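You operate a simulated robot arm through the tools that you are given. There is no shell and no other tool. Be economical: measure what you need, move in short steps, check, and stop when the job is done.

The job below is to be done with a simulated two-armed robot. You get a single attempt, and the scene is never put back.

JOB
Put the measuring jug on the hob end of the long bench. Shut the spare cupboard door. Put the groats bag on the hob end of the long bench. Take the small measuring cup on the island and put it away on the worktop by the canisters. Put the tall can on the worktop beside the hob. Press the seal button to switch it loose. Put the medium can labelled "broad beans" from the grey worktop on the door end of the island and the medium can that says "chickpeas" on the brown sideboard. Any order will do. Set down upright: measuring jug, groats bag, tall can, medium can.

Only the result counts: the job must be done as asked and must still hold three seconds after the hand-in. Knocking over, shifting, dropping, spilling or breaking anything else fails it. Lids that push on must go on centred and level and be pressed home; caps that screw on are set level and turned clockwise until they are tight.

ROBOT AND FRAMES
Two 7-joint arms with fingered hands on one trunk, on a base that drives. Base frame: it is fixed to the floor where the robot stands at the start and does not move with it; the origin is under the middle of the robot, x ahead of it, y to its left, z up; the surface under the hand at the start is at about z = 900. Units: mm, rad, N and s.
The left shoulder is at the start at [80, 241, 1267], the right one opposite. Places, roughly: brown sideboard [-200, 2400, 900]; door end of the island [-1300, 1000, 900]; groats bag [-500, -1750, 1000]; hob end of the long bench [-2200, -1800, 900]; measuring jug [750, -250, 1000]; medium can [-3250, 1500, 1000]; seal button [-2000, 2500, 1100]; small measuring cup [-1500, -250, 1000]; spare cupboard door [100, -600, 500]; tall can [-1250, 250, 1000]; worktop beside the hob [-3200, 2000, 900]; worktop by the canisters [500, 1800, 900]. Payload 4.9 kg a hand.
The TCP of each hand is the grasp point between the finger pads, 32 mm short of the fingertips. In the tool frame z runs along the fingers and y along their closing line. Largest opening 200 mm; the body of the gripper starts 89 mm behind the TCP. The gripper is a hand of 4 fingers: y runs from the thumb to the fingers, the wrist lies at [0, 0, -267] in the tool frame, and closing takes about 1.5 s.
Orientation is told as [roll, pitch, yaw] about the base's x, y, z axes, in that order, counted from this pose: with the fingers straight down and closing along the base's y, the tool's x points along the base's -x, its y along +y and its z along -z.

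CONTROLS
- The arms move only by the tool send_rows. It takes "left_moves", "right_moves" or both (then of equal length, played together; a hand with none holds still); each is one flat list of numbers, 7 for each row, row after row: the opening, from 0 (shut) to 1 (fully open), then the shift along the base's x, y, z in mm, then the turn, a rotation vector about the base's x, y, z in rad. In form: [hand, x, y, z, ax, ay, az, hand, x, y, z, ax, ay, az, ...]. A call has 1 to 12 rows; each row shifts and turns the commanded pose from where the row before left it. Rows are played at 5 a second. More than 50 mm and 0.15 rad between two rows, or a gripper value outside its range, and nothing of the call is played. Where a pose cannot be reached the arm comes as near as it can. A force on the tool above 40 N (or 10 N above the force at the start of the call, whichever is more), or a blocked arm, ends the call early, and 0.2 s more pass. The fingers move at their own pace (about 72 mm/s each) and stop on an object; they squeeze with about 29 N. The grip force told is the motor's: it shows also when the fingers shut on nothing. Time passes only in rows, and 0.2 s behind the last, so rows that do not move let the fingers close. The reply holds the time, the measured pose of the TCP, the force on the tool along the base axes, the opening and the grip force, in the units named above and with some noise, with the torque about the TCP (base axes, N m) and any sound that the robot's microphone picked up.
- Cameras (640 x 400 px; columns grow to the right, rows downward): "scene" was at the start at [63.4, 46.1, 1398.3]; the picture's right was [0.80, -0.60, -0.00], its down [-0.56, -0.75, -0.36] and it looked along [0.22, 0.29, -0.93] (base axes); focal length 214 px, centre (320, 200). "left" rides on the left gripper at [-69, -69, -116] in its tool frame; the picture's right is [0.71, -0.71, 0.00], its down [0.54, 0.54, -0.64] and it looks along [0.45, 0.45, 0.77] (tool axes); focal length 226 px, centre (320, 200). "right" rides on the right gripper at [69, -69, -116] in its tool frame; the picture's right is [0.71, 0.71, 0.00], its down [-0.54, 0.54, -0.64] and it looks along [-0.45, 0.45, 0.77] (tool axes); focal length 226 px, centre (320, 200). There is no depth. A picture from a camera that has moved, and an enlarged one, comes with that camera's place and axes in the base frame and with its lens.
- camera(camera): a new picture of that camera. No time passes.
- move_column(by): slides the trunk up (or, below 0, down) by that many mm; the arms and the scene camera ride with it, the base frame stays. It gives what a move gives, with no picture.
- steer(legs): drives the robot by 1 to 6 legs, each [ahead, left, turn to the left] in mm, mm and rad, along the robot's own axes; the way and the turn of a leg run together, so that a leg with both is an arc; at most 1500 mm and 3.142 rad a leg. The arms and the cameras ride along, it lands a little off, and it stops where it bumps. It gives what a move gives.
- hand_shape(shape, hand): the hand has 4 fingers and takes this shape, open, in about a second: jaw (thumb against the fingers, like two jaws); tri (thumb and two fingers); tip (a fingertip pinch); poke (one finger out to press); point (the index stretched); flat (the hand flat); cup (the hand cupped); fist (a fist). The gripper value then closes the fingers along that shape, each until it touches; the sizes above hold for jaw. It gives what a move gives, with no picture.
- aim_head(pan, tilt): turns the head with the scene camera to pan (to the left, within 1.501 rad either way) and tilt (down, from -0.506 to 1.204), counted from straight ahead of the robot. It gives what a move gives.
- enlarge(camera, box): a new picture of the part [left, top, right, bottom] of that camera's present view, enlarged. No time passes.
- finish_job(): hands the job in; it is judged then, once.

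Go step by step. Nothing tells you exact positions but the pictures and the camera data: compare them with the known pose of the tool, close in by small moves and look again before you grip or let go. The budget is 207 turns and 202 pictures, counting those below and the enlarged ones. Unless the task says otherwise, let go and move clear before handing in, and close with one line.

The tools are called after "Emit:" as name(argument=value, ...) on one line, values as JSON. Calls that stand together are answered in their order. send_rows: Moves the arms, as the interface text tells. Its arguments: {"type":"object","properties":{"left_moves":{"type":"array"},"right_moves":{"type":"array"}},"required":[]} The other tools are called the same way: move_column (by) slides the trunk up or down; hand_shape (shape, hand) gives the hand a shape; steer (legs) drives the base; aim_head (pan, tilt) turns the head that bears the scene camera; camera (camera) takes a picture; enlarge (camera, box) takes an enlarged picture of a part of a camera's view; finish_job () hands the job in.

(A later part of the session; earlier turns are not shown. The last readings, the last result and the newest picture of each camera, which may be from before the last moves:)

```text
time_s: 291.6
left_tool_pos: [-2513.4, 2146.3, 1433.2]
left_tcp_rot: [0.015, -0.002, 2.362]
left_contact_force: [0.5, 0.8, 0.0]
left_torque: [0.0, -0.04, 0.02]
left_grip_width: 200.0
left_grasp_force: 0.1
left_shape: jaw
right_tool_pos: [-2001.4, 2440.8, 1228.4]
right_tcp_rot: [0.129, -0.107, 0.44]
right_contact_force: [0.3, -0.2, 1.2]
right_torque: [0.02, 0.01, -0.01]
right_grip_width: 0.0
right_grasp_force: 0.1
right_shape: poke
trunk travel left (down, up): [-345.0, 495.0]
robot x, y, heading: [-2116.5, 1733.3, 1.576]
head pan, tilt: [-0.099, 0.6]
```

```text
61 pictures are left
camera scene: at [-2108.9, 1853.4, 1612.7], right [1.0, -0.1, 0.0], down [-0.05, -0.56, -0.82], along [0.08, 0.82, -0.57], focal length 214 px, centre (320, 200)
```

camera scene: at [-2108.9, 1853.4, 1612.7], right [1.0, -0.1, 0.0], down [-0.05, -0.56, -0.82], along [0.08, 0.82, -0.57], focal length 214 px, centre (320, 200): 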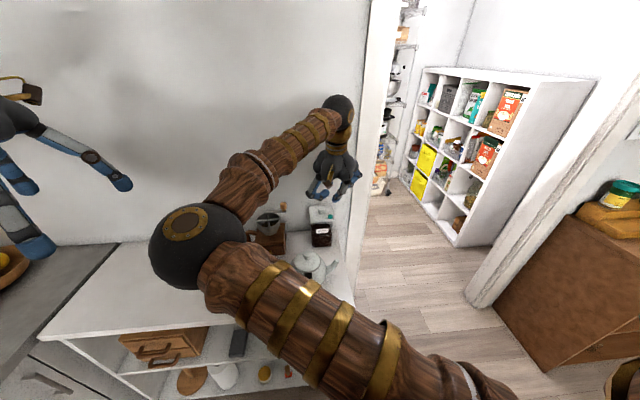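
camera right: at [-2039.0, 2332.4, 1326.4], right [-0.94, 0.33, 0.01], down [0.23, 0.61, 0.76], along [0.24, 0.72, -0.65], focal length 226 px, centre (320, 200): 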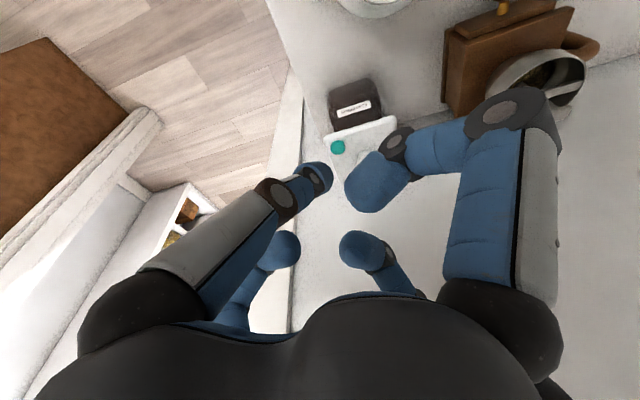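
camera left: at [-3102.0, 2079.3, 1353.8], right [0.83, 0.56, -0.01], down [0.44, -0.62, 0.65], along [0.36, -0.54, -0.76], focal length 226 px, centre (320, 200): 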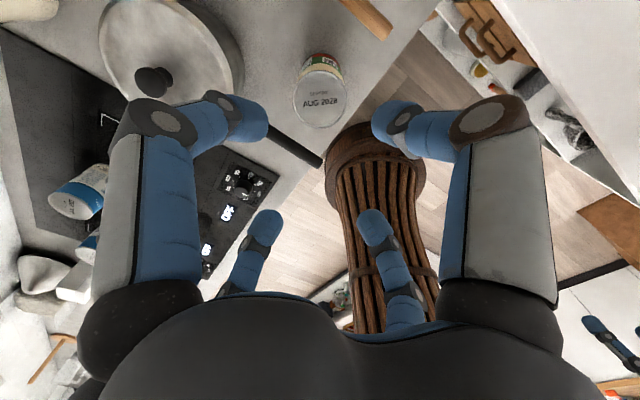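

Button confirmed at [-2004, 2518, 1069]. I move above it and descend to just over it.

Emit:
send_rows(right_moves=[0, -2, 36, 0, 0, 0, 0, 0, -2, 36, 0, 0, 0, 0, 0, 0, 0, -40, 0, 0, 0, 0, 0, 0, -40, 0, 0, 0, 0, 0, 0, -25, 0, 0, 0, 0, 0, 0, 0, 0, 0, 0])

Emit:
camera(camera="right")

Emit:
enlarge(camera="scene", box=[260, 130, 380, 250])

```text
time_s: 293.0
left_tool_pos: [-2514.3, 2144.5, 1433.7]
left_tcp_rot: [0.015, -0.003, 2.362]
left_contact_force: [-0.4, -0.2, 0.1]
left_torque: [0.01, -0.01, -0.01]
left_grip_width: 200.1
left_grasp_force: 0.0
left_shape: jaw
right_tool_pos: [-2004.8, 2509.6, 1126.2]
right_tcp_rot: [0.129, -0.107, 0.439]
right_contact_force: [-0.1, -0.5, 1.2]
right_torque: [0.01, -0.01, -0.03]
right_grip_width: 0.0
right_grasp_force: 0.2
right_shape: poke
trunk travel left (down, up): [-345.0, 495.0]
robot x, y, heading: [-2116.0, 1731.9, 1.575]
head pan, tilt: [-0.099, 0.6]
```

```text
60 pictures are left
camera right: at [-2041.7, 2401.2, 1224.9], right [-0.94, 0.33, 0.01], down [0.23, 0.61, 0.76], along [0.24, 0.72, -0.65], focal length 226 px, centre (320, 200)
```

right: 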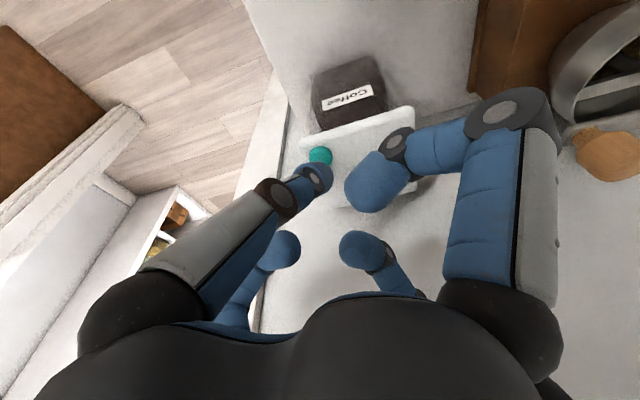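

```text
3.33 times, centred on (320, 190) of scene
camera zoom: at [-2108.7, 1851.2, 1613.0], right [1.0, -0.1, 0.0], down [-0.05, -0.56, -0.83], along [0.08, 0.82, -0.56], focal length 715 px, centre (320, 233)
```

zoom: 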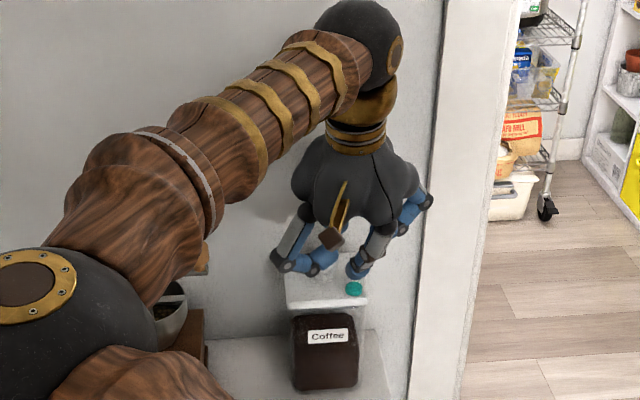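

Aligned; the folded finger clears the lid knob. I press down slowly.

Emit:
send_rows(right_moves=[0, 0, 3, -14, 0, 0, 0, 0, 0, 0, -5, 0, 0, 0, 0, 0, 0, -3, 0, 0, 0, 0, 0, 0, -3, 0, 0, 0])

```text
time_s: 294.0
left_tool_pos: [-2514.2, 2146.3, 1432.8]
left_tcp_rot: [0.014, -0.002, 2.363]
left_contact_force: [0.3, 0.3, 0.5]
left_torque: [0.02, 0.01, 0.0]
left_grip_width: 200.1
left_grasp_force: 0.1
left_shape: jaw
right_tool_pos: [-2005.9, 2513.2, 1101.6]
right_tcp_rot: [0.128, -0.105, 0.44]
right_contact_force: [0.1, 0.2, 1.2]
right_torque: [-0.01, -0.01, 0.0]
right_grip_width: 0.0
right_grasp_force: 0.1
right_shape: poke
trunk travel left (down, up): [-345.0, 495.0]
robot x, y, heading: [-2112.4, 1733.6, 1.581]
head pan, tilt: [-0.099, 0.6]
```

Emit:
send_rows(right_moves=[0, 0, 0, -2, 0, 0, 0, 0, 0, 0, -2, 0, 0, 0, 0, 0, 0, -2, 0, 0, 0])

Emit:
enlarge(camera="right", box=[260, 100, 400, 220])

```text
time_s: 294.8
left_tool_pos: [-2513.4, 2143.5, 1433.0]
left_tcp_rot: [0.015, -0.002, 2.362]
left_contact_force: [-0.4, 0.3, -0.7]
left_torque: [0.02, 0.02, -0.01]
left_grip_width: 200.0
left_grasp_force: 0.1
left_shape: jaw
right_tool_pos: [-2005.8, 2511.5, 1095.7]
right_tcp_rot: [0.129, -0.11, 0.439]
right_contact_force: [0.7, 0.0, 5.6]
right_torque: [0.0, -0.04, 0.0]
right_grip_width: 0.2
right_grasp_force: 0.0
right_shape: poke
trunk travel left (down, up): [-345.0, 495.0]
robot x, y, heading: [-2116.6, 1731.4, 1.575]
head pan, tilt: [-0.099, 0.6]
heard: click
```

```text
3.33 times, centred on (330, 160) of right
camera zoom: at [-2043.0, 2402.9, 1193.3], right [-0.94, 0.33, 0.01], down [0.22, 0.61, 0.76], along [0.24, 0.72, -0.65], focal length 754 px, centre (287, 333)
```

zoom: 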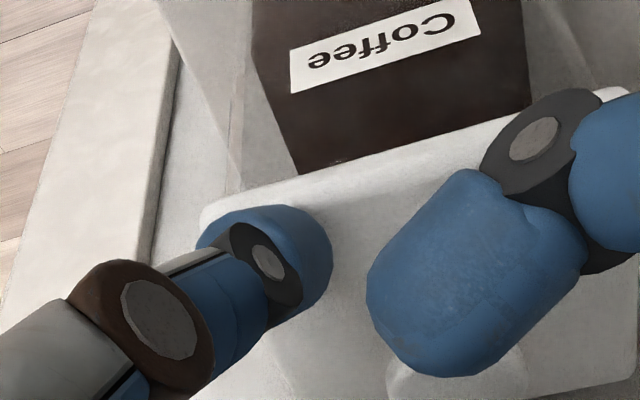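

A click was heard: the seal is switched. I lift off and look at the button.

Emit:
send_rows(right_moves=[0, 0, 0, 20, 0, 0, 0, 0, 0, 0, 40, 0, 0, 0, 0, 0, 0, 45, 0, 0, 0, 0, 0, -40, 20, 0, 0, 0, 0, 0, -45, 0, 0, 0, 0])

Emit:
enlarge(camera="right", box=[240, 60, 420, 220])

```text
time_s: 296.0
left_tool_pos: [-2513.8, 2142.7, 1433.6]
left_tcp_rot: [0.012, -0.004, 2.362]
left_contact_force: [-0.2, -0.4, 0.6]
left_torque: [0.03, 0.0, 0.02]
left_grip_width: 199.8
left_grasp_force: 0.0
left_shape: jaw
right_tool_pos: [-2006.6, 2425.0, 1220.4]
right_tcp_rot: [0.129, -0.108, 0.44]
right_contact_force: [-0.9, -0.4, 0.4]
right_torque: [0.06, -0.01, -0.03]
right_grip_width: 0.0
right_grasp_force: 0.1
right_shape: poke
trunk travel left (down, up): [-345.0, 495.0]
robot x, y, heading: [-2113.9, 1735.1, 1.573]
head pan, tilt: [-0.099, 0.6]
```

```text
2.50 times, centred on (330, 140) of right
camera zoom: at [-2044.2, 2315.8, 1317.9], right [-0.94, 0.33, 0.01], down [0.22, 0.61, 0.76], along [0.24, 0.72, -0.65], focal length 565 px, centre (295, 350)
```

zoom: 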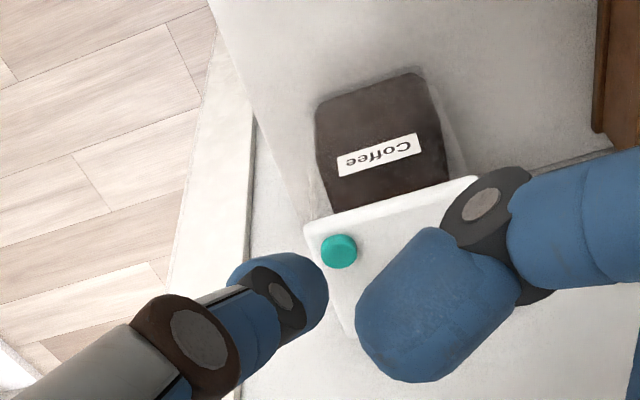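

Done there. I retract, return the right hand to jaw shape and face the hob to read the can labels.

Emit:
send_rows(right_moves=[0, 22, -36, 0, 0, 0, 0, 0, 22, -36, 0, 0, 0, 0, 0, 22, -36, 0, 0, 0, 0, 0, 22, -36, 0, 0, 0, 0, 0, 22, -36, 0, 0, 0, 0, 0, 22, -36, 0, 0, 0, 0, 0, 22, -36, 0, 0, 0, 0])

Emit:
steer(legs=[[-233, 60, 0], [0, 0, 1.567]])

Emit:
hand_shape(shape="jaw", hand="right")

Emit:
aim_head(pan=0.05, tilt=0.5)

Emit:
camera(camera="scene")

```text
time_s: 297.6
left_tool_pos: [-2511.6, 2144.3, 1433.8]
left_tcp_rot: [0.015, -0.003, 2.361]
left_contact_force: [-0.3, -0.4, 0.4]
left_torque: [0.03, 0.0, 0.01]
left_grip_width: 200.0
left_grasp_force: 0.0
left_shape: jaw
right_tool_pos: [-1851.0, 2173.4, 1221.2]
right_tcp_rot: [0.129, -0.106, 0.439]
right_contact_force: [1.2, -1.1, 0.3]
right_torque: [0.04, 0.02, 0.02]
right_grip_width: 0.0
right_grasp_force: 0.0
right_shape: poke
trunk travel left (down, up): [-345.0, 495.0]
robot x, y, heading: [-2116.1, 1734.6, 1.572]
head pan, tilt: [-0.099, 0.6]
```

```text
time_s: 303.2
left_tool_pos: [-2582.4, 1097.6, 1433.9]
left_tcp_rot: [0.013, -0.002, -2.337]
left_contact_force: [0.4, 1.0, -0.5]
left_torque: [0.0, 0.0, 0.0]
left_grip_width: 199.8
left_grasp_force: 0.1
left_shape: jaw
right_tool_pos: [-2618.8, 1758.5, 1220.9]
right_tcp_rot: [0.127, -0.107, 2.024]
right_contact_force: [0.2, 0.7, -0.4]
right_torque: [-0.01, -0.01, -0.02]
right_grip_width: 0.2
right_grasp_force: 0.0
right_shape: poke
trunk travel left (down, up): [-345.0, 495.0]
robot x, y, heading: [-2176.5, 1498.5, -3.125]
head pan, tilt: [-0.099, 0.6]
```

```text
time_s: 304.1
left_tool_pos: [-2583.2, 1096.4, 1433.2]
left_tcp_rot: [0.014, -0.004, -2.336]
left_contact_force: [0.7, 0.0, -0.4]
left_torque: [0.0, -0.02, -0.02]
left_grip_width: 200.1
left_grasp_force: 0.2
left_shape: jaw
right_tool_pos: [-2619.3, 1758.7, 1221.6]
right_tcp_rot: [0.127, -0.107, 2.024]
right_contact_force: [-0.3, -0.2, 0.3]
right_torque: [0.0, 0.0, 0.0]
right_grip_width: 200.0
right_grasp_force: 0.0
right_shape: jaw
trunk travel left (down, up): [-345.0, 495.0]
robot x, y, heading: [-2175.0, 1497.7, -3.128]
head pan, tilt: [-0.099, 0.6]
```

```text
time_s: 304.9
left_tool_pos: [-2583.5, 1096.6, 1433.0]
left_tcp_rot: [0.014, -0.004, -2.337]
left_contact_force: [0.3, 0.6, -0.6]
left_torque: [-0.05, -0.01, 0.0]
left_grip_width: 199.8
left_grasp_force: 0.1
left_shape: jaw
right_tool_pos: [-2620.2, 1758.7, 1221.8]
right_tcp_rot: [0.126, -0.107, 2.023]
right_contact_force: [-0.3, 0.5, 0.0]
right_torque: [-0.03, -0.02, 0.01]
right_grip_width: 200.0
right_grasp_force: 0.0
right_shape: jaw
trunk travel left (down, up): [-345.0, 495.0]
robot x, y, heading: [-2174.6, 1500.3, -3.128]
head pan, tilt: [0.051, 0.499]
```

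```text
56 pictures are left
camera scene: at [-2296.8, 1493.7, 1621.9], right [-0.07, 1.0, 0.0], down [0.48, 0.03, -0.88], along [-0.88, -0.06, -0.48], focal length 214 px, centre (320, 200)
```

scene: 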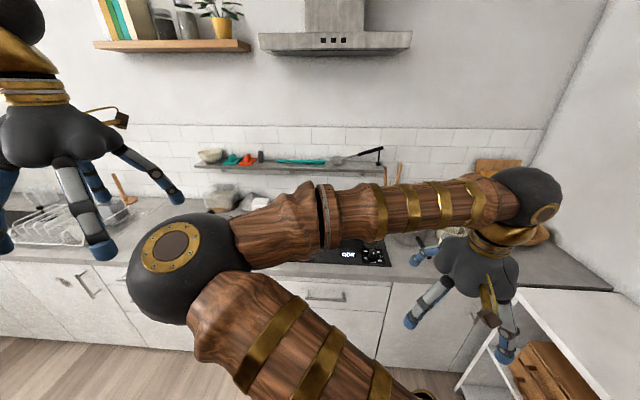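

The right forearm hides the hob; I move that hand right and look again.

Emit:
send_rows(right_moves=[1, 10, 45, 0, 0, 0, 0, 1, 10, 45, 0, 0, 0, 0, 1, 10, 45, 0, 0, 0, 0, 1, 10, 45, 0, 0, 0, 0, 1, 10, 45, 0, 0, 0, 0, 1, 10, 45, 0, 0, 0, 0])

Emit:
enlarge(camera="scene", box=[150, 130, 450, 300])

```text
time_s: 306.2
left_tool_pos: [-2582.6, 1100.8, 1433.9]
left_tcp_rot: [0.016, -0.006, -2.336]
left_contact_force: [0.2, 0.6, -0.1]
left_torque: [0.0, 0.02, 0.02]
left_grip_width: 200.0
left_grasp_force: 0.0
left_shape: jaw
right_tool_pos: [-2559.2, 2033.0, 1220.4]
right_tcp_rot: [0.13, -0.105, 2.024]
right_contact_force: [0.3, 0.5, -0.7]
right_torque: [-0.06, -0.01, 0.01]
right_grip_width: 200.0
right_grasp_force: 0.1
right_shape: jaw
trunk travel left (down, up): [-345.0, 495.0]
robot x, y, heading: [-2172.3, 1499.6, -3.128]
head pan, tilt: [0.051, 0.499]
```

```text
2.13 times, centred on (300, 215) of scene
camera zoom: at [-2296.5, 1497.0, 1622.0], right [-0.07, 1.0, 0.0], down [0.48, 0.03, -0.88], along [-0.88, -0.06, -0.48], focal length 458 px, centre (363, 168)
```

zoom: 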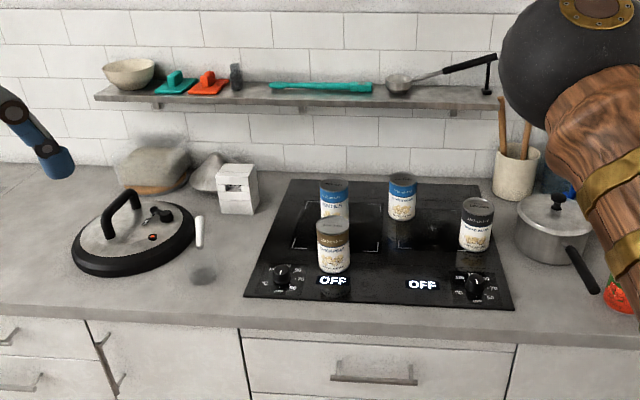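

Emit:
enlarge(camera="scene", box=[286, 200, 386, 270])

```text
5.71 times, centred on (336, 235) of scene
camera zoom: at [-2296.5, 1497.0, 1622.0], right [-0.07, 1.0, 0.0], down [0.48, 0.03, -0.88], along [-0.88, -0.06, -0.48], focal length 1226 px, centre (229, 0)
```

zoom: 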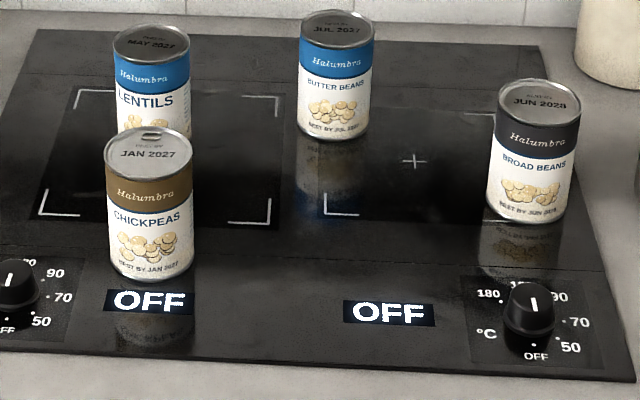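

Labels read: chickpeas (brown band) at ≈[-3126, 1372]; broad beans (dark band) at ≈[-3230, 1711]. I move in and take the chickpeas with the left hand first.

Emit:
steer(legs=[[278, -45, 0]])

Emit:
send_rows(left_moves=[1, -29, 25, -26, 0, 0, 0, 1, -29, 25, -26, 0, 0, 0, 1, -29, 25, -26, 0, 0, 0, 0.7, -29, 25, -26, 0, 0, 0, 0.6, -29, 25, -26, 0, 0, 0, 0.6, -29, 25, -26, 0, 0, 0, 0.6, -29, 25, -26, 0, 0, 0, 0.6, -29, 25, -26, 0, 0, 0, 0.6, -29, 25, -20, 0, 0, 0])

Emit:
camera(camera="left")

```text
time_s: 308.2
left_tool_pos: [-2862.4, 1138.9, 1432.6]
left_tcp_rot: [0.015, -0.001, -2.34]
left_contact_force: [-0.7, 0.0, 0.8]
left_torque: [0.03, 0.0, 0.02]
left_grip_width: 199.9
left_grasp_force: 0.1
left_shape: jaw
right_tool_pos: [-2836.1, 2070.9, 1222.7]
right_tcp_rot: [0.13, -0.108, 2.021]
right_contact_force: [0.8, -0.1, 0.5]
right_torque: [-0.03, 0.02, -0.02]
right_grip_width: 199.7
right_grasp_force: 0.1
right_shape: jaw
trunk travel left (down, up): [-345.0, 495.0]
robot x, y, heading: [-2456.7, 1538.2, -3.124]
head pan, tilt: [0.051, 0.499]
```

```text
time_s: 310.2
left_tool_pos: [-3124.7, 1365.5, 1204.2]
left_tcp_rot: [0.017, -0.003, -2.341]
left_contact_force: [-0.8, 1.2, 0.1]
left_torque: [-0.02, -0.01, -0.01]
left_grip_width: 120.4
left_grasp_force: 0.1
left_shape: jaw
right_tool_pos: [-2839.7, 2072.3, 1220.3]
right_tcp_rot: [0.127, -0.105, 2.022]
right_contact_force: [-0.4, -0.5, -0.6]
right_torque: [-0.04, -0.02, 0.0]
right_grip_width: 199.8
right_grasp_force: 0.1
right_shape: jaw
trunk travel left (down, up): [-345.0, 495.0]
robot x, y, heading: [-2456.3, 1540.6, -3.13]
head pan, tilt: [0.051, 0.499]
```

```text
53 pictures are left
camera left: at [-3223.0, 1365.2, 1320.3], right [-0.02, 1.0, -0.01], down [0.76, 0.02, 0.65], along [0.65, 0.0, -0.76], focal length 226 px, centre (320, 200)
```

left: 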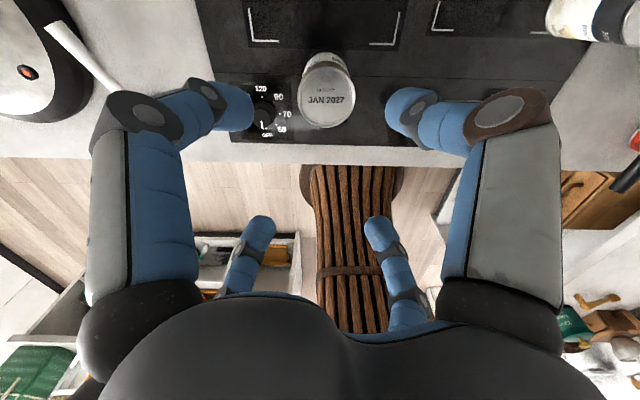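

Can top measured at [-3136, 1373]. I centre, descend and close.

Emit:
send_rows(left_moves=[0.52, -6, 4, -30, 0, 0, 0, 0.52, -5, 3, -45, 0, 0, 0, 0.52, 0, 0, -45, 0, 0, 0, 0.52, 0, 0, -40, 0, 0, 0, 0.52, 0, 0, 0, 0, 0, 0])

Emit:
camera(camera="left")

```text
time_s: 311.4
left_tool_pos: [-3136.8, 1370.7, 1043.7]
left_tcp_rot: [0.014, -0.004, -2.34]
left_contact_force: [0.8, -0.5, 0.1]
left_torque: [0.02, 0.01, 0.0]
left_grip_width: 104.8
left_grasp_force: 0.1
left_shape: jaw
right_tool_pos: [-2838.1, 2072.5, 1222.6]
right_tcp_rot: [0.127, -0.107, 2.022]
right_contact_force: [-0.5, 0.3, 0.7]
right_torque: [0.02, -0.02, -0.03]
right_grip_width: 199.7
right_grasp_force: 0.0
right_shape: jaw
trunk travel left (down, up): [-345.0, 495.0]
robot x, y, heading: [-2458.7, 1535.4, -3.127]
head pan, tilt: [0.051, 0.499]
```

```text
52 pictures are left
camera left: at [-3234.2, 1370.6, 1159.1], right [-0.02, 1.0, -0.01], down [0.76, 0.02, 0.65], along [0.65, 0.0, -0.76], focal length 226 px, centre (320, 200)
```

left: 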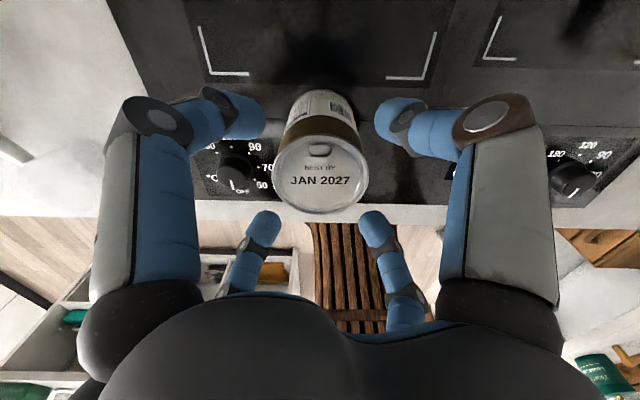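

Emit:
send_rows(left_moves=[0.52, -5, 0, -30, 0, 0, 0, 0.52, 0, 0, -28, 0, 0, 0, 0.35, 0, 0, 0, 0, 0, 0, 0.2, 0, 0, 0, 0, 0, 0, 0.2, 0, 0, 0, 0, 0, 0, 0.2, 0, 0, 0, 0, 0, 0, 0.2, 0, 0, 0, 0, 0, 0])

Emit:
camera(camera="left")

```text
time_s: 313.0
left_tool_pos: [-3144.2, 1370.5, 984.5]
left_tcp_rot: [0.017, -0.002, -2.339]
left_contact_force: [0.3, 0.7, 0.4]
left_torque: [0.01, -0.03, 0.0]
left_grip_width: 63.4
left_grasp_force: 29.4
left_shape: jaw
right_tool_pos: [-2838.6, 2071.8, 1221.9]
right_tcp_rot: [0.128, -0.106, 2.021]
right_contact_force: [-0.3, -0.2, 0.7]
right_torque: [-0.02, -0.03, -0.02]
right_grip_width: 200.0
right_grasp_force: 0.0
right_shape: jaw
trunk travel left (down, up): [-345.0, 495.0]
robot x, y, heading: [-2455.6, 1538.0, -3.127]
head pan, tilt: [0.051, 0.499]
```

```text
51 pictures are left
camera left: at [-3241.9, 1369.8, 1100.3], right [-0.02, 1.0, -0.01], down [0.76, 0.02, 0.65], along [0.65, 0.0, -0.76], focal length 226 px, centre (320, 200)
```

left: 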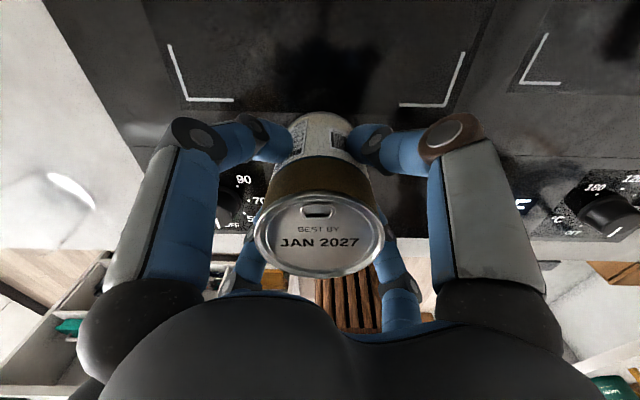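

Gripped. Lift and retract to the left.

Emit:
send_rows(left_moves=[0.2, 0, 0, 20, 0, 0, 0, 0.2, 0, 0, 40, 0, 0, 0, 0.2, 0, 0, 45, 0, 0, 0, 0.2, 0, 0, 45, 0, 0, 0, 0.2, 0, 0, 45, 0, 0, 0, 0.2, 0, 0, 45, 0, 0, 0, 0.2, 32, -30, 20, 0, 0, 0, 0.2, 32, -30, 20, 0, 0, 0, 0.2, 32, -30, 20, 0, 0, 0, 0.2, 32, -30, 20, 0, 0, 0, 0.2, 32, -30, 20, 0, 0, 0, 0.2, 32, -30, 20, 0, 0, 0])

Emit:
send_rows(right_moves=[1, -33, -30, 0, 0, 0, 0, 1, -33, -30, 0, 0, 0, 0, 1, -33, -30, 0, 0, 0, 0, 1, -33, -30, 0, 0, 0, 0, 1, -33, -30, 0, 0, 0, 0, 1, -33, -30, 0, 0, 0, 0, 0.7, -33, -30, 0, 0, 0, 0, 0.6, -33, -30, 0, 0, 0, 0, 0.6, -33, -30, 0, 0, 0, 0, 0.6, -33, -30, 0, 0, 0, 0, 0.6, -33, -30, 0, 0, 0, 0, 0.6, -30, -30, 0, 0, 0, 0])

Emit:
camera(camera="scene")

Emit:
camera(camera="right")

```text
time_s: 315.6
left_tool_pos: [-2945.1, 1187.6, 1345.9]
left_tcp_rot: [0.014, -0.004, -2.342]
left_contact_force: [1.4, 0.4, -4.5]
left_torque: [0.03, 0.06, -0.02]
left_grip_width: 63.2
left_grasp_force: 28.5
left_shape: jaw
right_tool_pos: [-2836.9, 2070.6, 1222.1]
right_tcp_rot: [0.129, -0.108, 2.02]
right_contact_force: [-0.1, -0.3, 1.0]
right_torque: [0.01, 0.04, 0.03]
right_grip_width: 199.9
right_grasp_force: 0.2
right_shape: jaw
trunk travel left (down, up): [-345.0, 495.0]
robot x, y, heading: [-2460.0, 1541.5, -3.134]
head pan, tilt: [0.051, 0.499]
```

```text
time_s: 318.2
left_tool_pos: [-2949.1, 1187.2, 1344.8]
left_tcp_rot: [0.015, -0.002, -2.34]
left_contact_force: [0.2, 0.2, -5.1]
left_torque: [0.01, -0.03, 0.02]
left_grip_width: 63.1
left_grasp_force: 29.1
left_shape: jaw
right_tool_pos: [-3232.4, 1711.5, 1222.9]
right_tcp_rot: [0.127, -0.106, 2.018]
right_contact_force: [-0.2, 0.2, 0.2]
right_torque: [0.01, -0.01, 0.0]
right_grip_width: 120.5
right_grasp_force: 0.0
right_shape: jaw
trunk travel left (down, up): [-345.0, 495.0]
robot x, y, heading: [-2456.1, 1538.8, -3.126]
head pan, tilt: [0.051, 0.499]
```

```text
50 pictures are left
camera scene: at [-2579.0, 1533.4, 1621.8], right [-0.06, 1.0, 0.0], down [0.48, 0.03, -0.88], along [-0.88, -0.06, -0.48], focal length 214 px, centre (320, 200)
```

scene: 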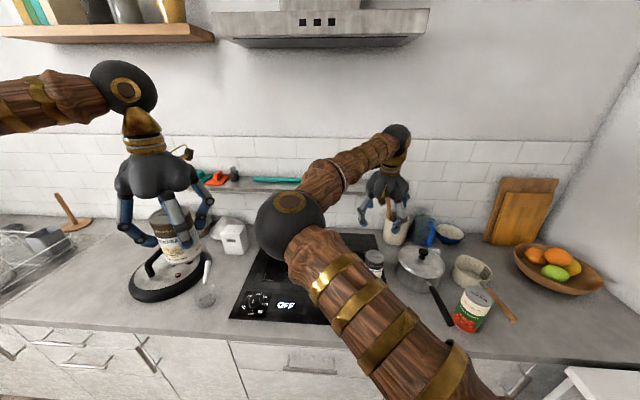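

```text
49 pictures are left
camera right: at [-3123.3, 1676.3, 1319.5], right [-0.32, -0.95, 0.01], down [-0.61, 0.22, 0.76], along [-0.72, 0.24, -0.65], focal length 226 px, centre (320, 200)
```

right: 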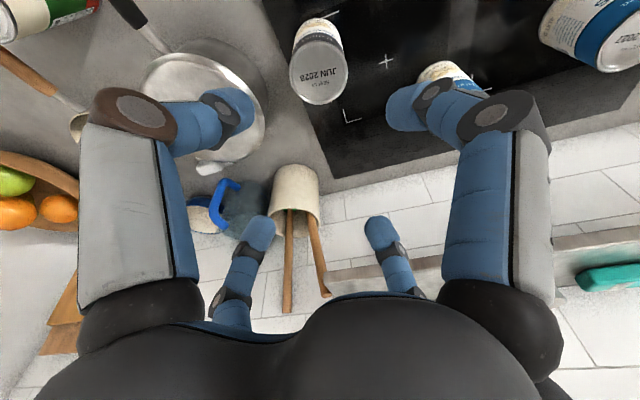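

The broad beans can is at [-3227, 1709] by this camera; the pot is near, so I rotate the fingers to straddle it and descend with a narrower opening.

Emit:
send_rows(right_moves=[0.5, 3, -1, -30, 0, 0, 0.145, 0.5, 2, -1, -40, 0, 0, 0.145, 0.5, 0, 0, -45, 0, 0, 0, 0.5, 0, 0, -45, 0, 0, 0, 0.5, 0, 0, -15, 0, 0, 0, 0.5, 0, 0, 0, 0, 0, 0])

Emit:
camera(camera="right")

```text
time_s: 319.6
left_tool_pos: [-2948.0, 1188.9, 1345.2]
left_tcp_rot: [0.014, -0.001, -2.34]
left_contact_force: [0.2, 0.6, -3.8]
left_torque: [0.02, 0.03, 0.01]
left_grip_width: 63.0
left_grasp_force: 28.7
left_shape: jaw
right_tool_pos: [-3226.9, 1707.2, 1044.9]
right_tcp_rot: [0.128, -0.106, 2.311]
right_contact_force: [-0.9, 0.1, -0.2]
right_torque: [0.02, 0.01, 0.0]
right_grip_width: 100.7
right_grasp_force: 0.1
right_shape: jaw
trunk travel left (down, up): [-345.0, 495.0]
robot x, y, heading: [-2454.8, 1538.8, -3.128]
head pan, tilt: [0.051, 0.499]
```

```text
48 pictures are left
camera right: at [-3112.6, 1706.5, 1143.2], right [-0.04, -1.0, 0.01], down [-0.65, 0.03, 0.76], along [-0.76, 0.02, -0.65], focal length 226 px, centre (320, 200)
```

right: 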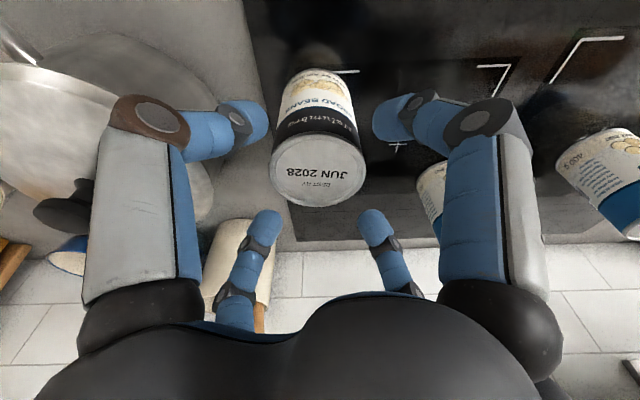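

Emit:
send_rows(right_moves=[0.5, 6, 2, -25, 0, 0, 0, 0.5, 0, 0, -20, 0, 0, 0, 0.5, 0, 0, -13, 0, 0, 0, 0.35, 0, 0, 0, 0, 0, 0, 0.2, 0, 0, 0, 0, 0, 0, 0.2, 0, 0, 0, 0, 0, 0, 0.2, 0, 0, 0, 0, 0, 0, 0.2, 0, 0, 0, 0, 0, 0])

Emit:
camera(camera="right")

```text
time_s: 321.4
left_tool_pos: [-2948.9, 1186.9, 1345.3]
left_tcp_rot: [0.015, -0.002, -2.342]
left_contact_force: [0.2, -0.3, -5.1]
left_torque: [-0.01, 0.01, -0.02]
left_grip_width: 63.4
left_grasp_force: 28.4
left_shape: jaw
right_tool_pos: [-3220.3, 1710.9, 989.2]
right_tcp_rot: [0.128, -0.107, 2.31]
right_contact_force: [0.2, -1.4, 0.3]
right_torque: [0.02, -0.11, -0.05]
right_grip_width: 64.7
right_grasp_force: 29.2
right_shape: jaw
trunk travel left (down, up): [-345.0, 495.0]
robot x, y, heading: [-2455.3, 1540.4, -3.129]
head pan, tilt: [0.051, 0.499]
```

```text
47 pictures are left
camera right: at [-3105.2, 1709.1, 1087.0], right [-0.04, -1.0, 0.01], down [-0.65, 0.04, 0.76], along [-0.76, 0.02, -0.65], focal length 226 px, centre (320, 200)
```

right: 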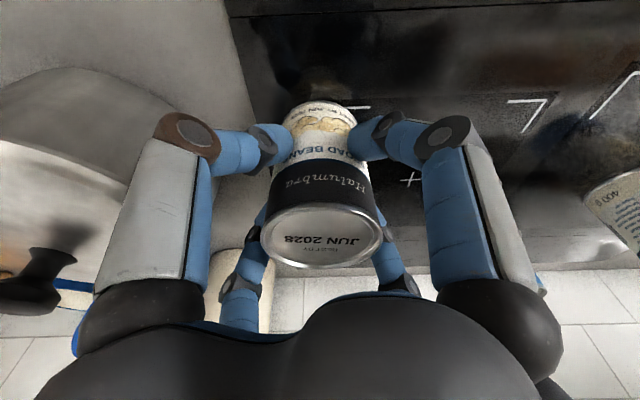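

Gripped. Lift and retract.

Emit:
send_rows(right_moves=[0.2, 0, 0, 20, 0, 0, 0, 0.2, 0, 0, 40, 0, 0, 0, 0.2, 0, 0, 45, 0, 0, 0, 0.2, 0, 0, 45, 0, 0, 0, 0.2, 0, 0, 45, 0, 0, 0, 0.2, 0, 0, 45, 0, 0, 0, 0.2, 35, 20, 20, 0, 0, 0, 0.2, 35, 25, 0, 0, 0, 0, 0.2, 35, 30, 0, 0, 0, 0, 0.2, 35, 30, 0, 0, 0, 0, 0.2, 35, 30, 0, 0, 0, 0, 0.2, 35, 30, 0, 0, 0, 0])

Emit:
camera(camera="scene")

```text
time_s: 324.0
left_tool_pos: [-2948.1, 1190.3, 1345.9]
left_tcp_rot: [0.016, -0.002, -2.341]
left_contact_force: [-0.2, 0.3, -3.7]
left_torque: [-0.05, 0.04, -0.02]
left_grip_width: 63.4
left_grasp_force: 28.8
left_shape: jaw
right_tool_pos: [-3009.9, 1876.6, 1246.6]
right_tcp_rot: [0.129, -0.105, 2.311]
right_contact_force: [0.3, -0.4, -4.6]
right_torque: [-0.04, -0.02, 0.03]
right_grip_width: 64.9
right_grasp_force: 28.4
right_shape: jaw
trunk travel left (down, up): [-345.0, 495.0]
robot x, y, heading: [-2457.1, 1537.5, -3.129]
head pan, tilt: [0.051, 0.499]
```

```text
46 pictures are left
camera scene: at [-2577.8, 1536.3, 1621.9], right [-0.06, 1.0, 0.0], down [0.48, 0.03, -0.88], along [-0.88, -0.06, -0.48], focal length 214 px, centre (320, 200)
```

scene: 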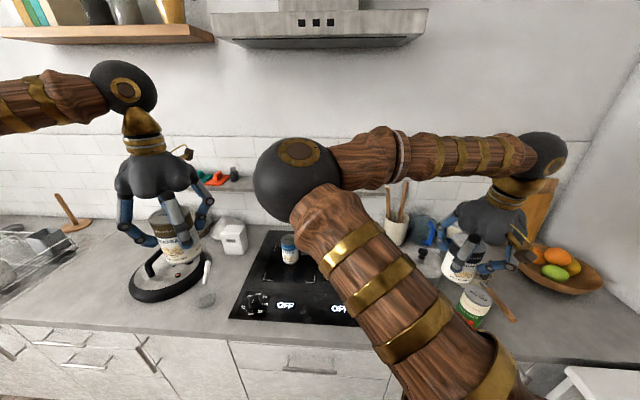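

Both cans are in hand. Now drive back to the door end of the island and turn to face it.

Emit:
steer(legs=[[-200, -120, 0], [-1100, 0, 0], [0, 0, 1.56]])

Emit:
aim_head(pan=-0.1, tilt=0.8)

Emit:
camera(camera="scene")

```text
time_s: 334.8
left_tool_pos: [-803.7, 1179.9, 1345.1]
left_tcp_rot: [0.016, -0.001, -0.783]
left_contact_force: [-0.4, -0.2, -4.1]
left_torque: [0.0, -0.02, 0.02]
left_grip_width: 63.2
left_grasp_force: 28.8
left_shape: jaw
right_tool_pos: [-1492.1, 1126.6, 1246.8]
right_tcp_rot: [0.126, -0.106, -2.416]
right_contact_force: [0.6, 0.2, -5.1]
right_torque: [0.04, -0.01, 0.04]
right_grip_width: 64.7
right_grasp_force: 28.9
right_shape: jaw
trunk travel left (down, up): [-345.0, 495.0]
robot x, y, heading: [-1147.1, 1676.5, -1.573]
head pan, tilt: [0.051, 0.499]
```

```text
time_s: 335.6
left_tool_pos: [-803.3, 1179.5, 1345.4]
left_tcp_rot: [0.016, -0.001, -0.781]
left_contact_force: [-0.7, 0.6, -4.4]
left_torque: [-0.02, -0.01, -0.02]
left_grip_width: 62.9
left_grasp_force: 29.2
left_shape: jaw
right_tool_pos: [-1492.1, 1126.8, 1246.5]
right_tcp_rot: [0.127, -0.106, -2.416]
right_contact_force: [0.4, 0.0, -4.2]
right_torque: [0.05, -0.03, 0.0]
right_grip_width: 64.4
right_grasp_force: 29.2
right_shape: jaw
trunk travel left (down, up): [-345.0, 495.0]
robot x, y, heading: [-1150.8, 1673.1, -1.571]
head pan, tilt: [-0.099, 0.799]
```

```text
45 pictures are left
camera scene: at [-1156.1, 1566.7, 1596.0], right [-1.0, 0.1, 0.0], down [0.07, 0.71, -0.7], along [-0.07, -0.69, -0.72], focal length 214 px, centre (320, 200)
```

scene: 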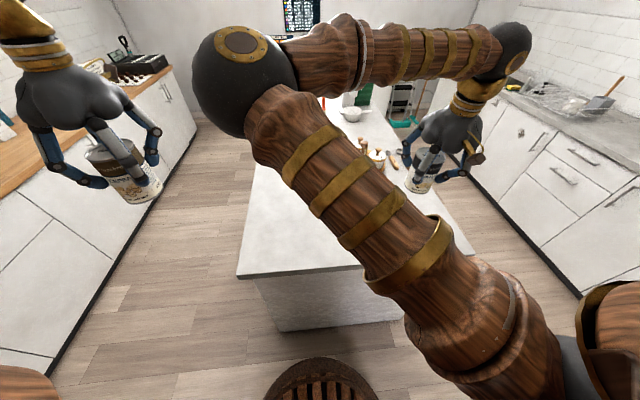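

The door end of the island is free. I bring the right hand to about [-1400, 1030] and lower.

Emit:
send_rows(right_moves=[0.2, 31, -32, 0, 0, 0, 0, 0.2, 31, -32, 0, 0, 0, 0, 0.2, 30, -32, 0, 0, 0, 0, 0.2, 0, 0, -45, 0, 0, 0, 0.2, 0, 0, -45, 0, 0, 0, 0.2, 0, 0, -45, 0, 0, 0, 0.2, 0, 0, -45, 0, 0, 0, 0.2, 0, 0, -40, 0, 0, 0, 0.2, 0, 0, 0, 0, 0, 0])

Emit:
camera(camera="right")

Emit:
camera(camera="scene")

```text
time_s: 337.6
left_tool_pos: [-803.5, 1179.8, 1345.6]
left_tcp_rot: [0.015, -0.002, -0.784]
left_contact_force: [-0.7, -0.8, -4.9]
left_torque: [-0.01, 0.01, 0.01]
left_grip_width: 63.3
left_grasp_force: 29.1
left_shape: jaw
right_tool_pos: [-1397.4, 1030.4, 1025.5]
right_tcp_rot: [0.126, -0.106, -2.414]
right_contact_force: [0.1, -0.1, -5.2]
right_torque: [0.02, 0.01, 0.0]
right_grip_width: 64.4
right_grasp_force: 29.6
right_shape: jaw
trunk travel left (down, up): [-345.0, 495.0]
robot x, y, heading: [-1146.9, 1678.0, -1.571]
head pan, tilt: [-0.099, 0.799]
```

```text
44 pictures are left
camera right: at [-1392.8, 1146.3, 1122.8], right [1.0, -0.05, 0.01], down [-0.04, -0.65, 0.76], along [-0.03, -0.76, -0.65], focal length 226 px, centre (320, 200)
```

right: 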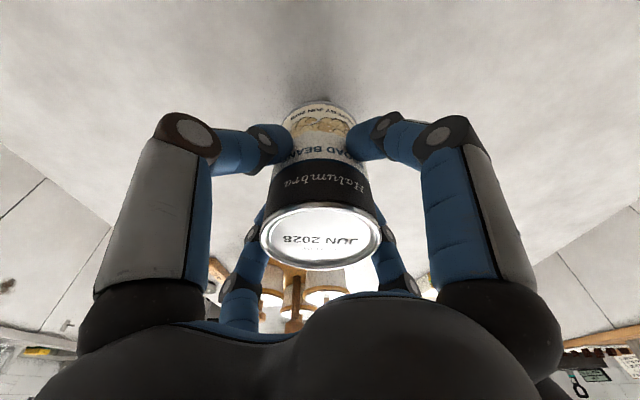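

```text
43 pictures are left
camera scene: at [-1156.1, 1567.0, 1596.0], right [-1.0, 0.1, 0.0], down [0.07, 0.71, -0.7], along [-0.07, -0.69, -0.72], focal length 214 px, centre (320, 200)
```

scene: 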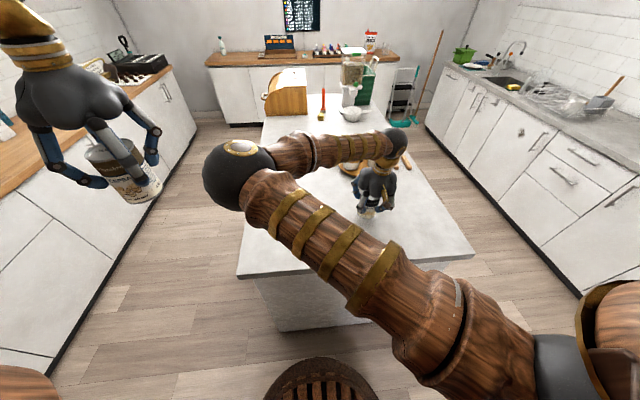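

Clear. Lowering to contact.

Emit:
send_rows(right_moves=[0.2, 0, 0, -20, 0, 0, 0, 0.2, 0, 0, -10, 0, 0, 0, 0.2, 0, 0, -4, 0, 0, 0, 0.2, 0, 0, -3, 0, 0, 0, 0.2, 0, 0, 0, 0, 0, 0])

```text
time_s: 338.8
left_tool_pos: [-803.5, 1179.8, 1345.5]
left_tcp_rot: [0.017, -0.002, -0.783]
left_contact_force: [-0.1, 0.3, -3.9]
left_torque: [-0.04, 0.0, 0.0]
left_grip_width: 63.2
left_grasp_force: 29.0
left_shape: jaw
right_tool_pos: [-1400.2, 1030.1, 989.0]
right_tcp_rot: [0.128, -0.107, -2.415]
right_contact_force: [-0.2, 0.5, -4.1]
right_torque: [0.03, 0.0, -0.03]
right_grip_width: 64.3
right_grasp_force: 28.8
right_shape: jaw
trunk travel left (down, up): [-345.0, 495.0]
robot x, y, heading: [-1151.5, 1677.8, -1.572]
head pan, tilt: [-0.099, 0.799]
```

Emit:
send_rows(right_moves=[0.2, 0, 0, -2, 0, 0, 0, 0.2, 0, 0, -2, 0, 0, 0, 0.2, 0, 0, 0, 0, 0, 0])

```text
time_s: 339.6
left_tool_pos: [-803.7, 1179.6, 1345.7]
left_tcp_rot: [0.016, -0.002, -0.783]
left_contact_force: [-0.3, 0.3, -5.1]
left_torque: [-0.03, 0.01, 0.0]
left_grip_width: 63.2
left_grasp_force: 29.0
left_shape: jaw
right_tool_pos: [-1400.2, 1029.2, 984.6]
right_tcp_rot: [0.128, -0.106, -2.416]
right_contact_force: [0.1, -1.0, -5.6]
right_torque: [0.04, -0.03, 0.0]
right_grip_width: 64.2
right_grasp_force: 29.0
right_shape: jaw
trunk travel left (down, up): [-345.0, 495.0]
robot x, y, heading: [-1149.9, 1671.7, -1.578]
head pan, tilt: [-0.099, 0.799]
```

Emit:
send_rows(right_moves=[0.2, 0, 0, -1.5, 0, 0, 0, 0.2, 0, 0, -1.5, 0, 0, 0, 0.2, 0, 0, 0, 0, 0, 0])

```text
time_s: 340.4
left_tool_pos: [-802.6, 1179.2, 1345.5]
left_tcp_rot: [0.015, -0.003, -0.782]
left_contact_force: [-0.3, -0.5, -5.3]
left_torque: [-0.04, 0.03, -0.01]
left_grip_width: 63.5
left_grasp_force: 29.3
left_shape: jaw
right_tool_pos: [-1400.4, 1030.0, 983.9]
right_tcp_rot: [0.128, -0.107, -2.412]
right_contact_force: [-0.7, 0.3, 0.1]
right_torque: [0.1, 0.06, -0.04]
right_grip_width: 64.5
right_grasp_force: 28.9
right_shape: jaw
trunk travel left (down, up): [-345.0, 495.0]
robot x, y, heading: [-1148.6, 1676.3, -1.571]
head pan, tilt: [-0.099, 0.799]
```

Weight is off: it stands. Release and rise.

Emit:
send_rows(right_moves=[0.35, 0, 0, 0, 0, 0, 0, 0.5, 0, 0, 0, 0, 0, 0, 0.5, 0, 0, 0, 0, 0, 0, 0.5, 0, 0, 0, 0, 0, 0, 0.5, 0, 0, 25, 0, 0, 0, 0.5, 0, 0, 40, 0, 0, 0, 0.5, 0, 0, 45, 0, 0, 0, 0.5, 0, 0, 45, 0, 0, 0, 0.6, 0, 0, 45, 0, 0, 0, 1, -20, 30, 30, 0, 0, 0, 1, -30, 30, 0, 0, 0, 0, 1, -30, 30, 0, 0, 0, 0])

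Emit:
camera(camera="right")

```text
time_s: 343.0
left_tool_pos: [-804.3, 1180.1, 1345.0]
left_tcp_rot: [0.015, -0.004, -0.783]
left_contact_force: [-0.4, 0.4, -3.9]
left_torque: [-0.01, -0.04, 0.0]
left_grip_width: 63.1
left_grasp_force: 29.0
left_shape: jaw
right_tool_pos: [-1479.9, 1120.4, 1212.1]
right_tcp_rot: [0.127, -0.105, -2.414]
right_contact_force: [0.0, 0.6, -0.4]
right_torque: [-0.04, -0.01, 0.01]
right_grip_width: 199.9
right_grasp_force: 0.1
right_shape: jaw
trunk travel left (down, up): [-345.0, 495.0]
robot x, y, heading: [-1148.5, 1680.0, -1.574]
head pan, tilt: [-0.099, 0.799]
```

```text
42 pictures are left
camera right: at [-1476.7, 1236.2, 1309.6], right [1.0, -0.05, 0.01], down [-0.04, -0.65, 0.76], along [-0.03, -0.76, -0.65], focal length 226 px, centre (320, 200)
```

right: 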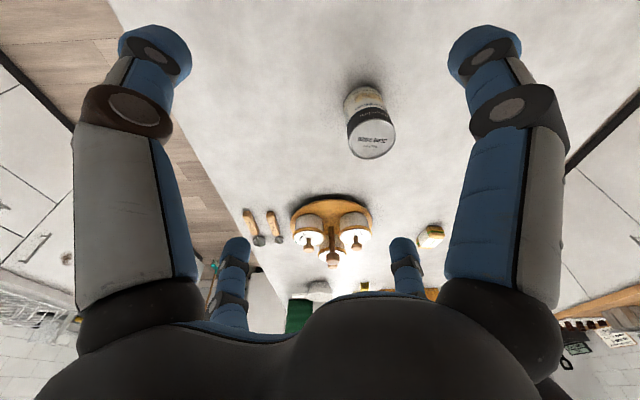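

The broad beans can stands on the island. Now the chickpeas to the brown sideboard: raise the right hand for safety, drive over and turn to face it.

Emit:
send_rows(right_moves=[1, 0, 0, 45, 0, 0, 0, 1, 0, 0, 45, 0, 0, 0, 1, 0, 0, 45, 0, 0, 0, 1, 0, 0, 45, 0, 0, 0, 1, 0, 0, 40, 0, 0, 0])

Emit:
steer(legs=[[0, 1000, 0], [0, 0, 1.571], [0, 0, 1.571]])

Emit:
aim_head(pan=0.1, tilt=0.75)

Emit:
camera(camera="scene")

```text
time_s: 344.2
left_tool_pos: [-803.9, 1179.3, 1345.4]
left_tcp_rot: [0.014, -0.003, -0.782]
left_contact_force: [0.0, -0.3, -4.4]
left_torque: [-0.01, -0.01, 0.01]
left_grip_width: 63.4
left_grasp_force: 29.1
left_shape: jaw
right_tool_pos: [-1479.9, 1121.7, 1434.4]
right_tcp_rot: [0.127, -0.109, -2.414]
right_contact_force: [0.0, -0.1, 0.6]
right_torque: [0.01, 0.01, -0.01]
right_grip_width: 199.8
right_grasp_force: 0.1
right_shape: jaw
trunk travel left (down, up): [-345.0, 495.0]
robot x, y, heading: [-1148.6, 1676.6, -1.571]
head pan, tilt: [-0.099, 0.799]
```

```text
time_s: 357.0
left_tool_pos: [-503.7, 2178.9, 1345.7]
left_tcp_rot: [0.016, -0.001, 2.358]
left_contact_force: [-0.2, 0.6, -5.0]
left_torque: [0.04, 0.01, 0.02]
left_grip_width: 63.0
left_grasp_force: 29.5
left_shape: jaw
right_tool_pos: [171.2, 2237.1, 1435.6]
right_tcp_rot: [0.129, -0.107, 0.728]
right_contact_force: [-0.2, 0.0, 0.2]
right_torque: [0.0, -0.02, -0.02]
right_grip_width: 200.1
right_grasp_force: 0.1
right_shape: jaw
trunk travel left (down, up): [-345.0, 495.0]
robot x, y, heading: [-158.4, 1677.1, 1.569]
head pan, tilt: [-0.099, 0.799]
```

```text
time_s: 357.7
left_tool_pos: [-505.3, 2178.2, 1345.0]
left_tcp_rot: [0.013, -0.002, 2.36]
left_contact_force: [0.9, -0.5, -5.5]
left_torque: [0.01, -0.03, -0.02]
left_grip_width: 63.0
left_grasp_force: 28.7
left_shape: jaw
right_tool_pos: [172.4, 2237.1, 1436.1]
right_tcp_rot: [0.127, -0.108, 0.726]
right_contact_force: [-0.3, -0.5, -0.5]
right_torque: [0.04, -0.03, 0.0]
right_grip_width: 199.8
right_grasp_force: 0.2
right_shape: jaw
trunk travel left (down, up): [-345.0, 495.0]
robot x, y, heading: [-158.6, 1683.0, 1.571]
head pan, tilt: [0.099, 0.75]
```

```text
41 pictures are left
camera scene: at [-168.6, 1796.2, 1600.0], right [0.99, 0.1, 0.0], down [0.07, -0.68, -0.73], along [-0.07, 0.73, -0.68], focal length 214 px, centre (320, 200)
```

scene: 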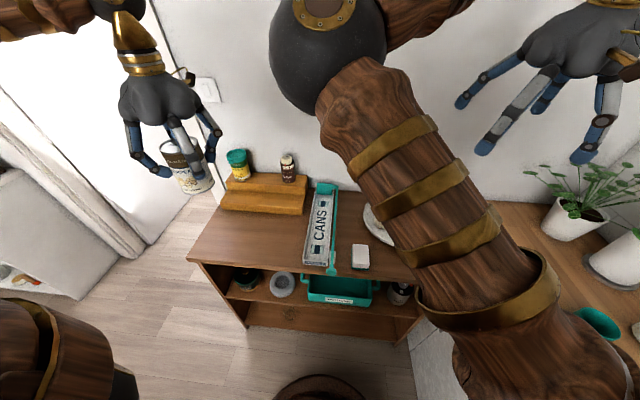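

Emit:
enlarge(camera="scene", box=[180, 140, 420, 300])

```text
2.50 times, centred on (300, 220) of scene
camera zoom: at [-168.6, 1796.2, 1600.0], right [0.99, 0.1, 0.0], down [0.07, -0.68, -0.73], along [-0.07, 0.73, -0.68], focal length 536 px, centre (370, 150)
```

zoom: 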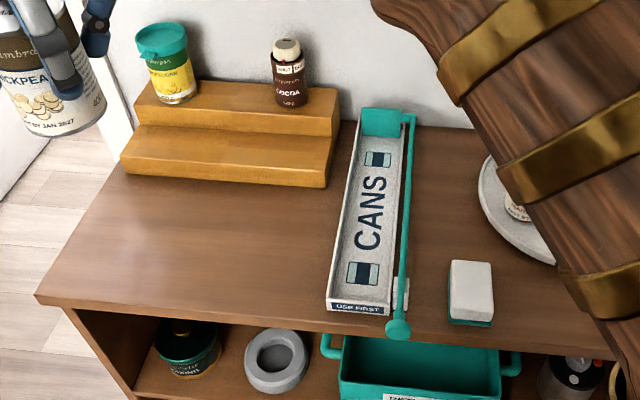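

Free sideboard surface left of the CANS chute, around [-420, 2310]. I move the can there and lower partway.

Emit:
send_rows(left_moves=[0.2, 22, 33, 0, 0, 0, 0, 0.2, 22, 33, 0, 0, 0, 0, 0.2, 21, 33, 0, 0, 0, 0, 0.2, 20, 33, 0, 0, 0, 0, 0.2, 0, 0, -45, 0, 0, 0, 0.2, 0, 0, -45, 0, 0, 0, 0.2, 0, 0, -45, 0, 0, 0, 0.2, 0, 0, -45, 0, 0, 0, 0.2, 0, 0, -45, 0, 0, 0, 0.2, 0, 0, -45, 0, 0, 0, 0.2, 0, 0, -35, 0, 0, 0, 0.2, 0, 0, 0, 0, 0, 0])

Emit:
camera(camera="left")

Emit:
camera(camera="scene")

```text
time_s: 360.3
left_tool_pos: [-419.0, 2310.4, 1039.9]
left_tcp_rot: [0.014, -0.003, 2.36]
left_contact_force: [0.4, 0.0, -4.5]
left_torque: [0.04, 0.01, 0.03]
left_grip_width: 62.8
left_grasp_force: 28.8
left_shape: jaw
right_tool_pos: [173.3, 2238.3, 1434.6]
right_tcp_rot: [0.129, -0.107, 0.728]
right_contact_force: [0.6, 0.4, -0.1]
right_torque: [-0.01, -0.03, 0.0]
right_grip_width: 199.8
right_grasp_force: 0.1
right_shape: jaw
trunk travel left (down, up): [-345.0, 495.0]
robot x, y, heading: [-158.0, 1680.6, 1.572]
head pan, tilt: [0.099, 0.75]
```

```text
39 pictures are left
camera left: at [-417.9, 2408.9, 1155.4], right [1.0, 0.0, -0.01], down [0.01, -0.76, 0.65], along [-0.01, -0.65, -0.76], focal length 226 px, centre (320, 200)
```

left: 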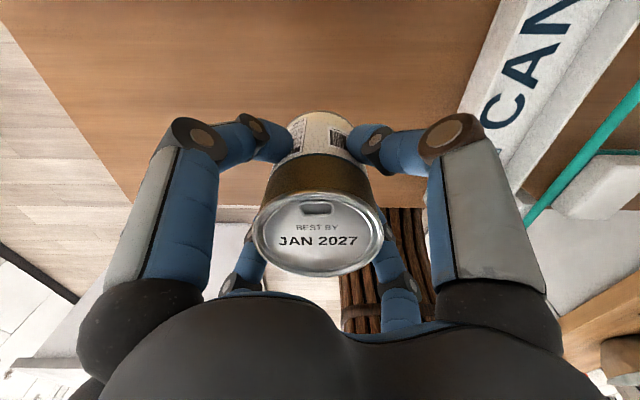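

```text
38 pictures are left
camera scene: at [-168.2, 1795.9, 1600.0], right [0.99, 0.1, 0.0], down [0.07, -0.68, -0.73], along [-0.07, 0.73, -0.68], focal length 214 px, centre (320, 200)
```

scene: 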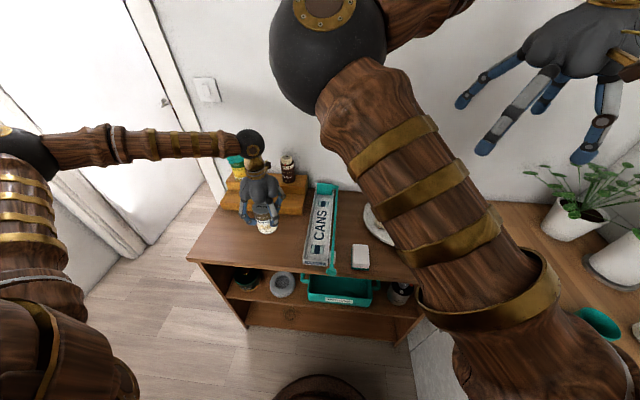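

Well inside the surface. Lowering to contact.

Emit:
send_rows(left_moves=[0.2, 0, 0, -30, 0, 0, 0, 0.2, 0, 0, -15, 0, 0, 0, 0.2, 0, 0, -7, 0, 0, 0, 0.2, 0, 0, -4, 0, 0, 0, 0.2, 0, 0, 0, 0, 0, 0])

```text
time_s: 361.5
left_tool_pos: [-420.5, 2309.9, 982.4]
left_tcp_rot: [0.014, 0.0, 2.36]
left_contact_force: [0.2, -0.4, -5.0]
left_torque: [0.04, 0.01, -0.01]
left_grip_width: 62.9
left_grasp_force: 29.4
left_shape: jaw
right_tool_pos: [171.4, 2238.2, 1435.7]
right_tcp_rot: [0.128, -0.107, 0.729]
right_contact_force: [-0.1, 0.2, 0.4]
right_torque: [-0.02, -0.01, 0.0]
right_grip_width: 199.8
right_grasp_force: 0.1
right_shape: jaw
trunk travel left (down, up): [-345.0, 495.0]
robot x, y, heading: [-159.1, 1682.7, 1.572]
head pan, tilt: [0.099, 0.75]
```

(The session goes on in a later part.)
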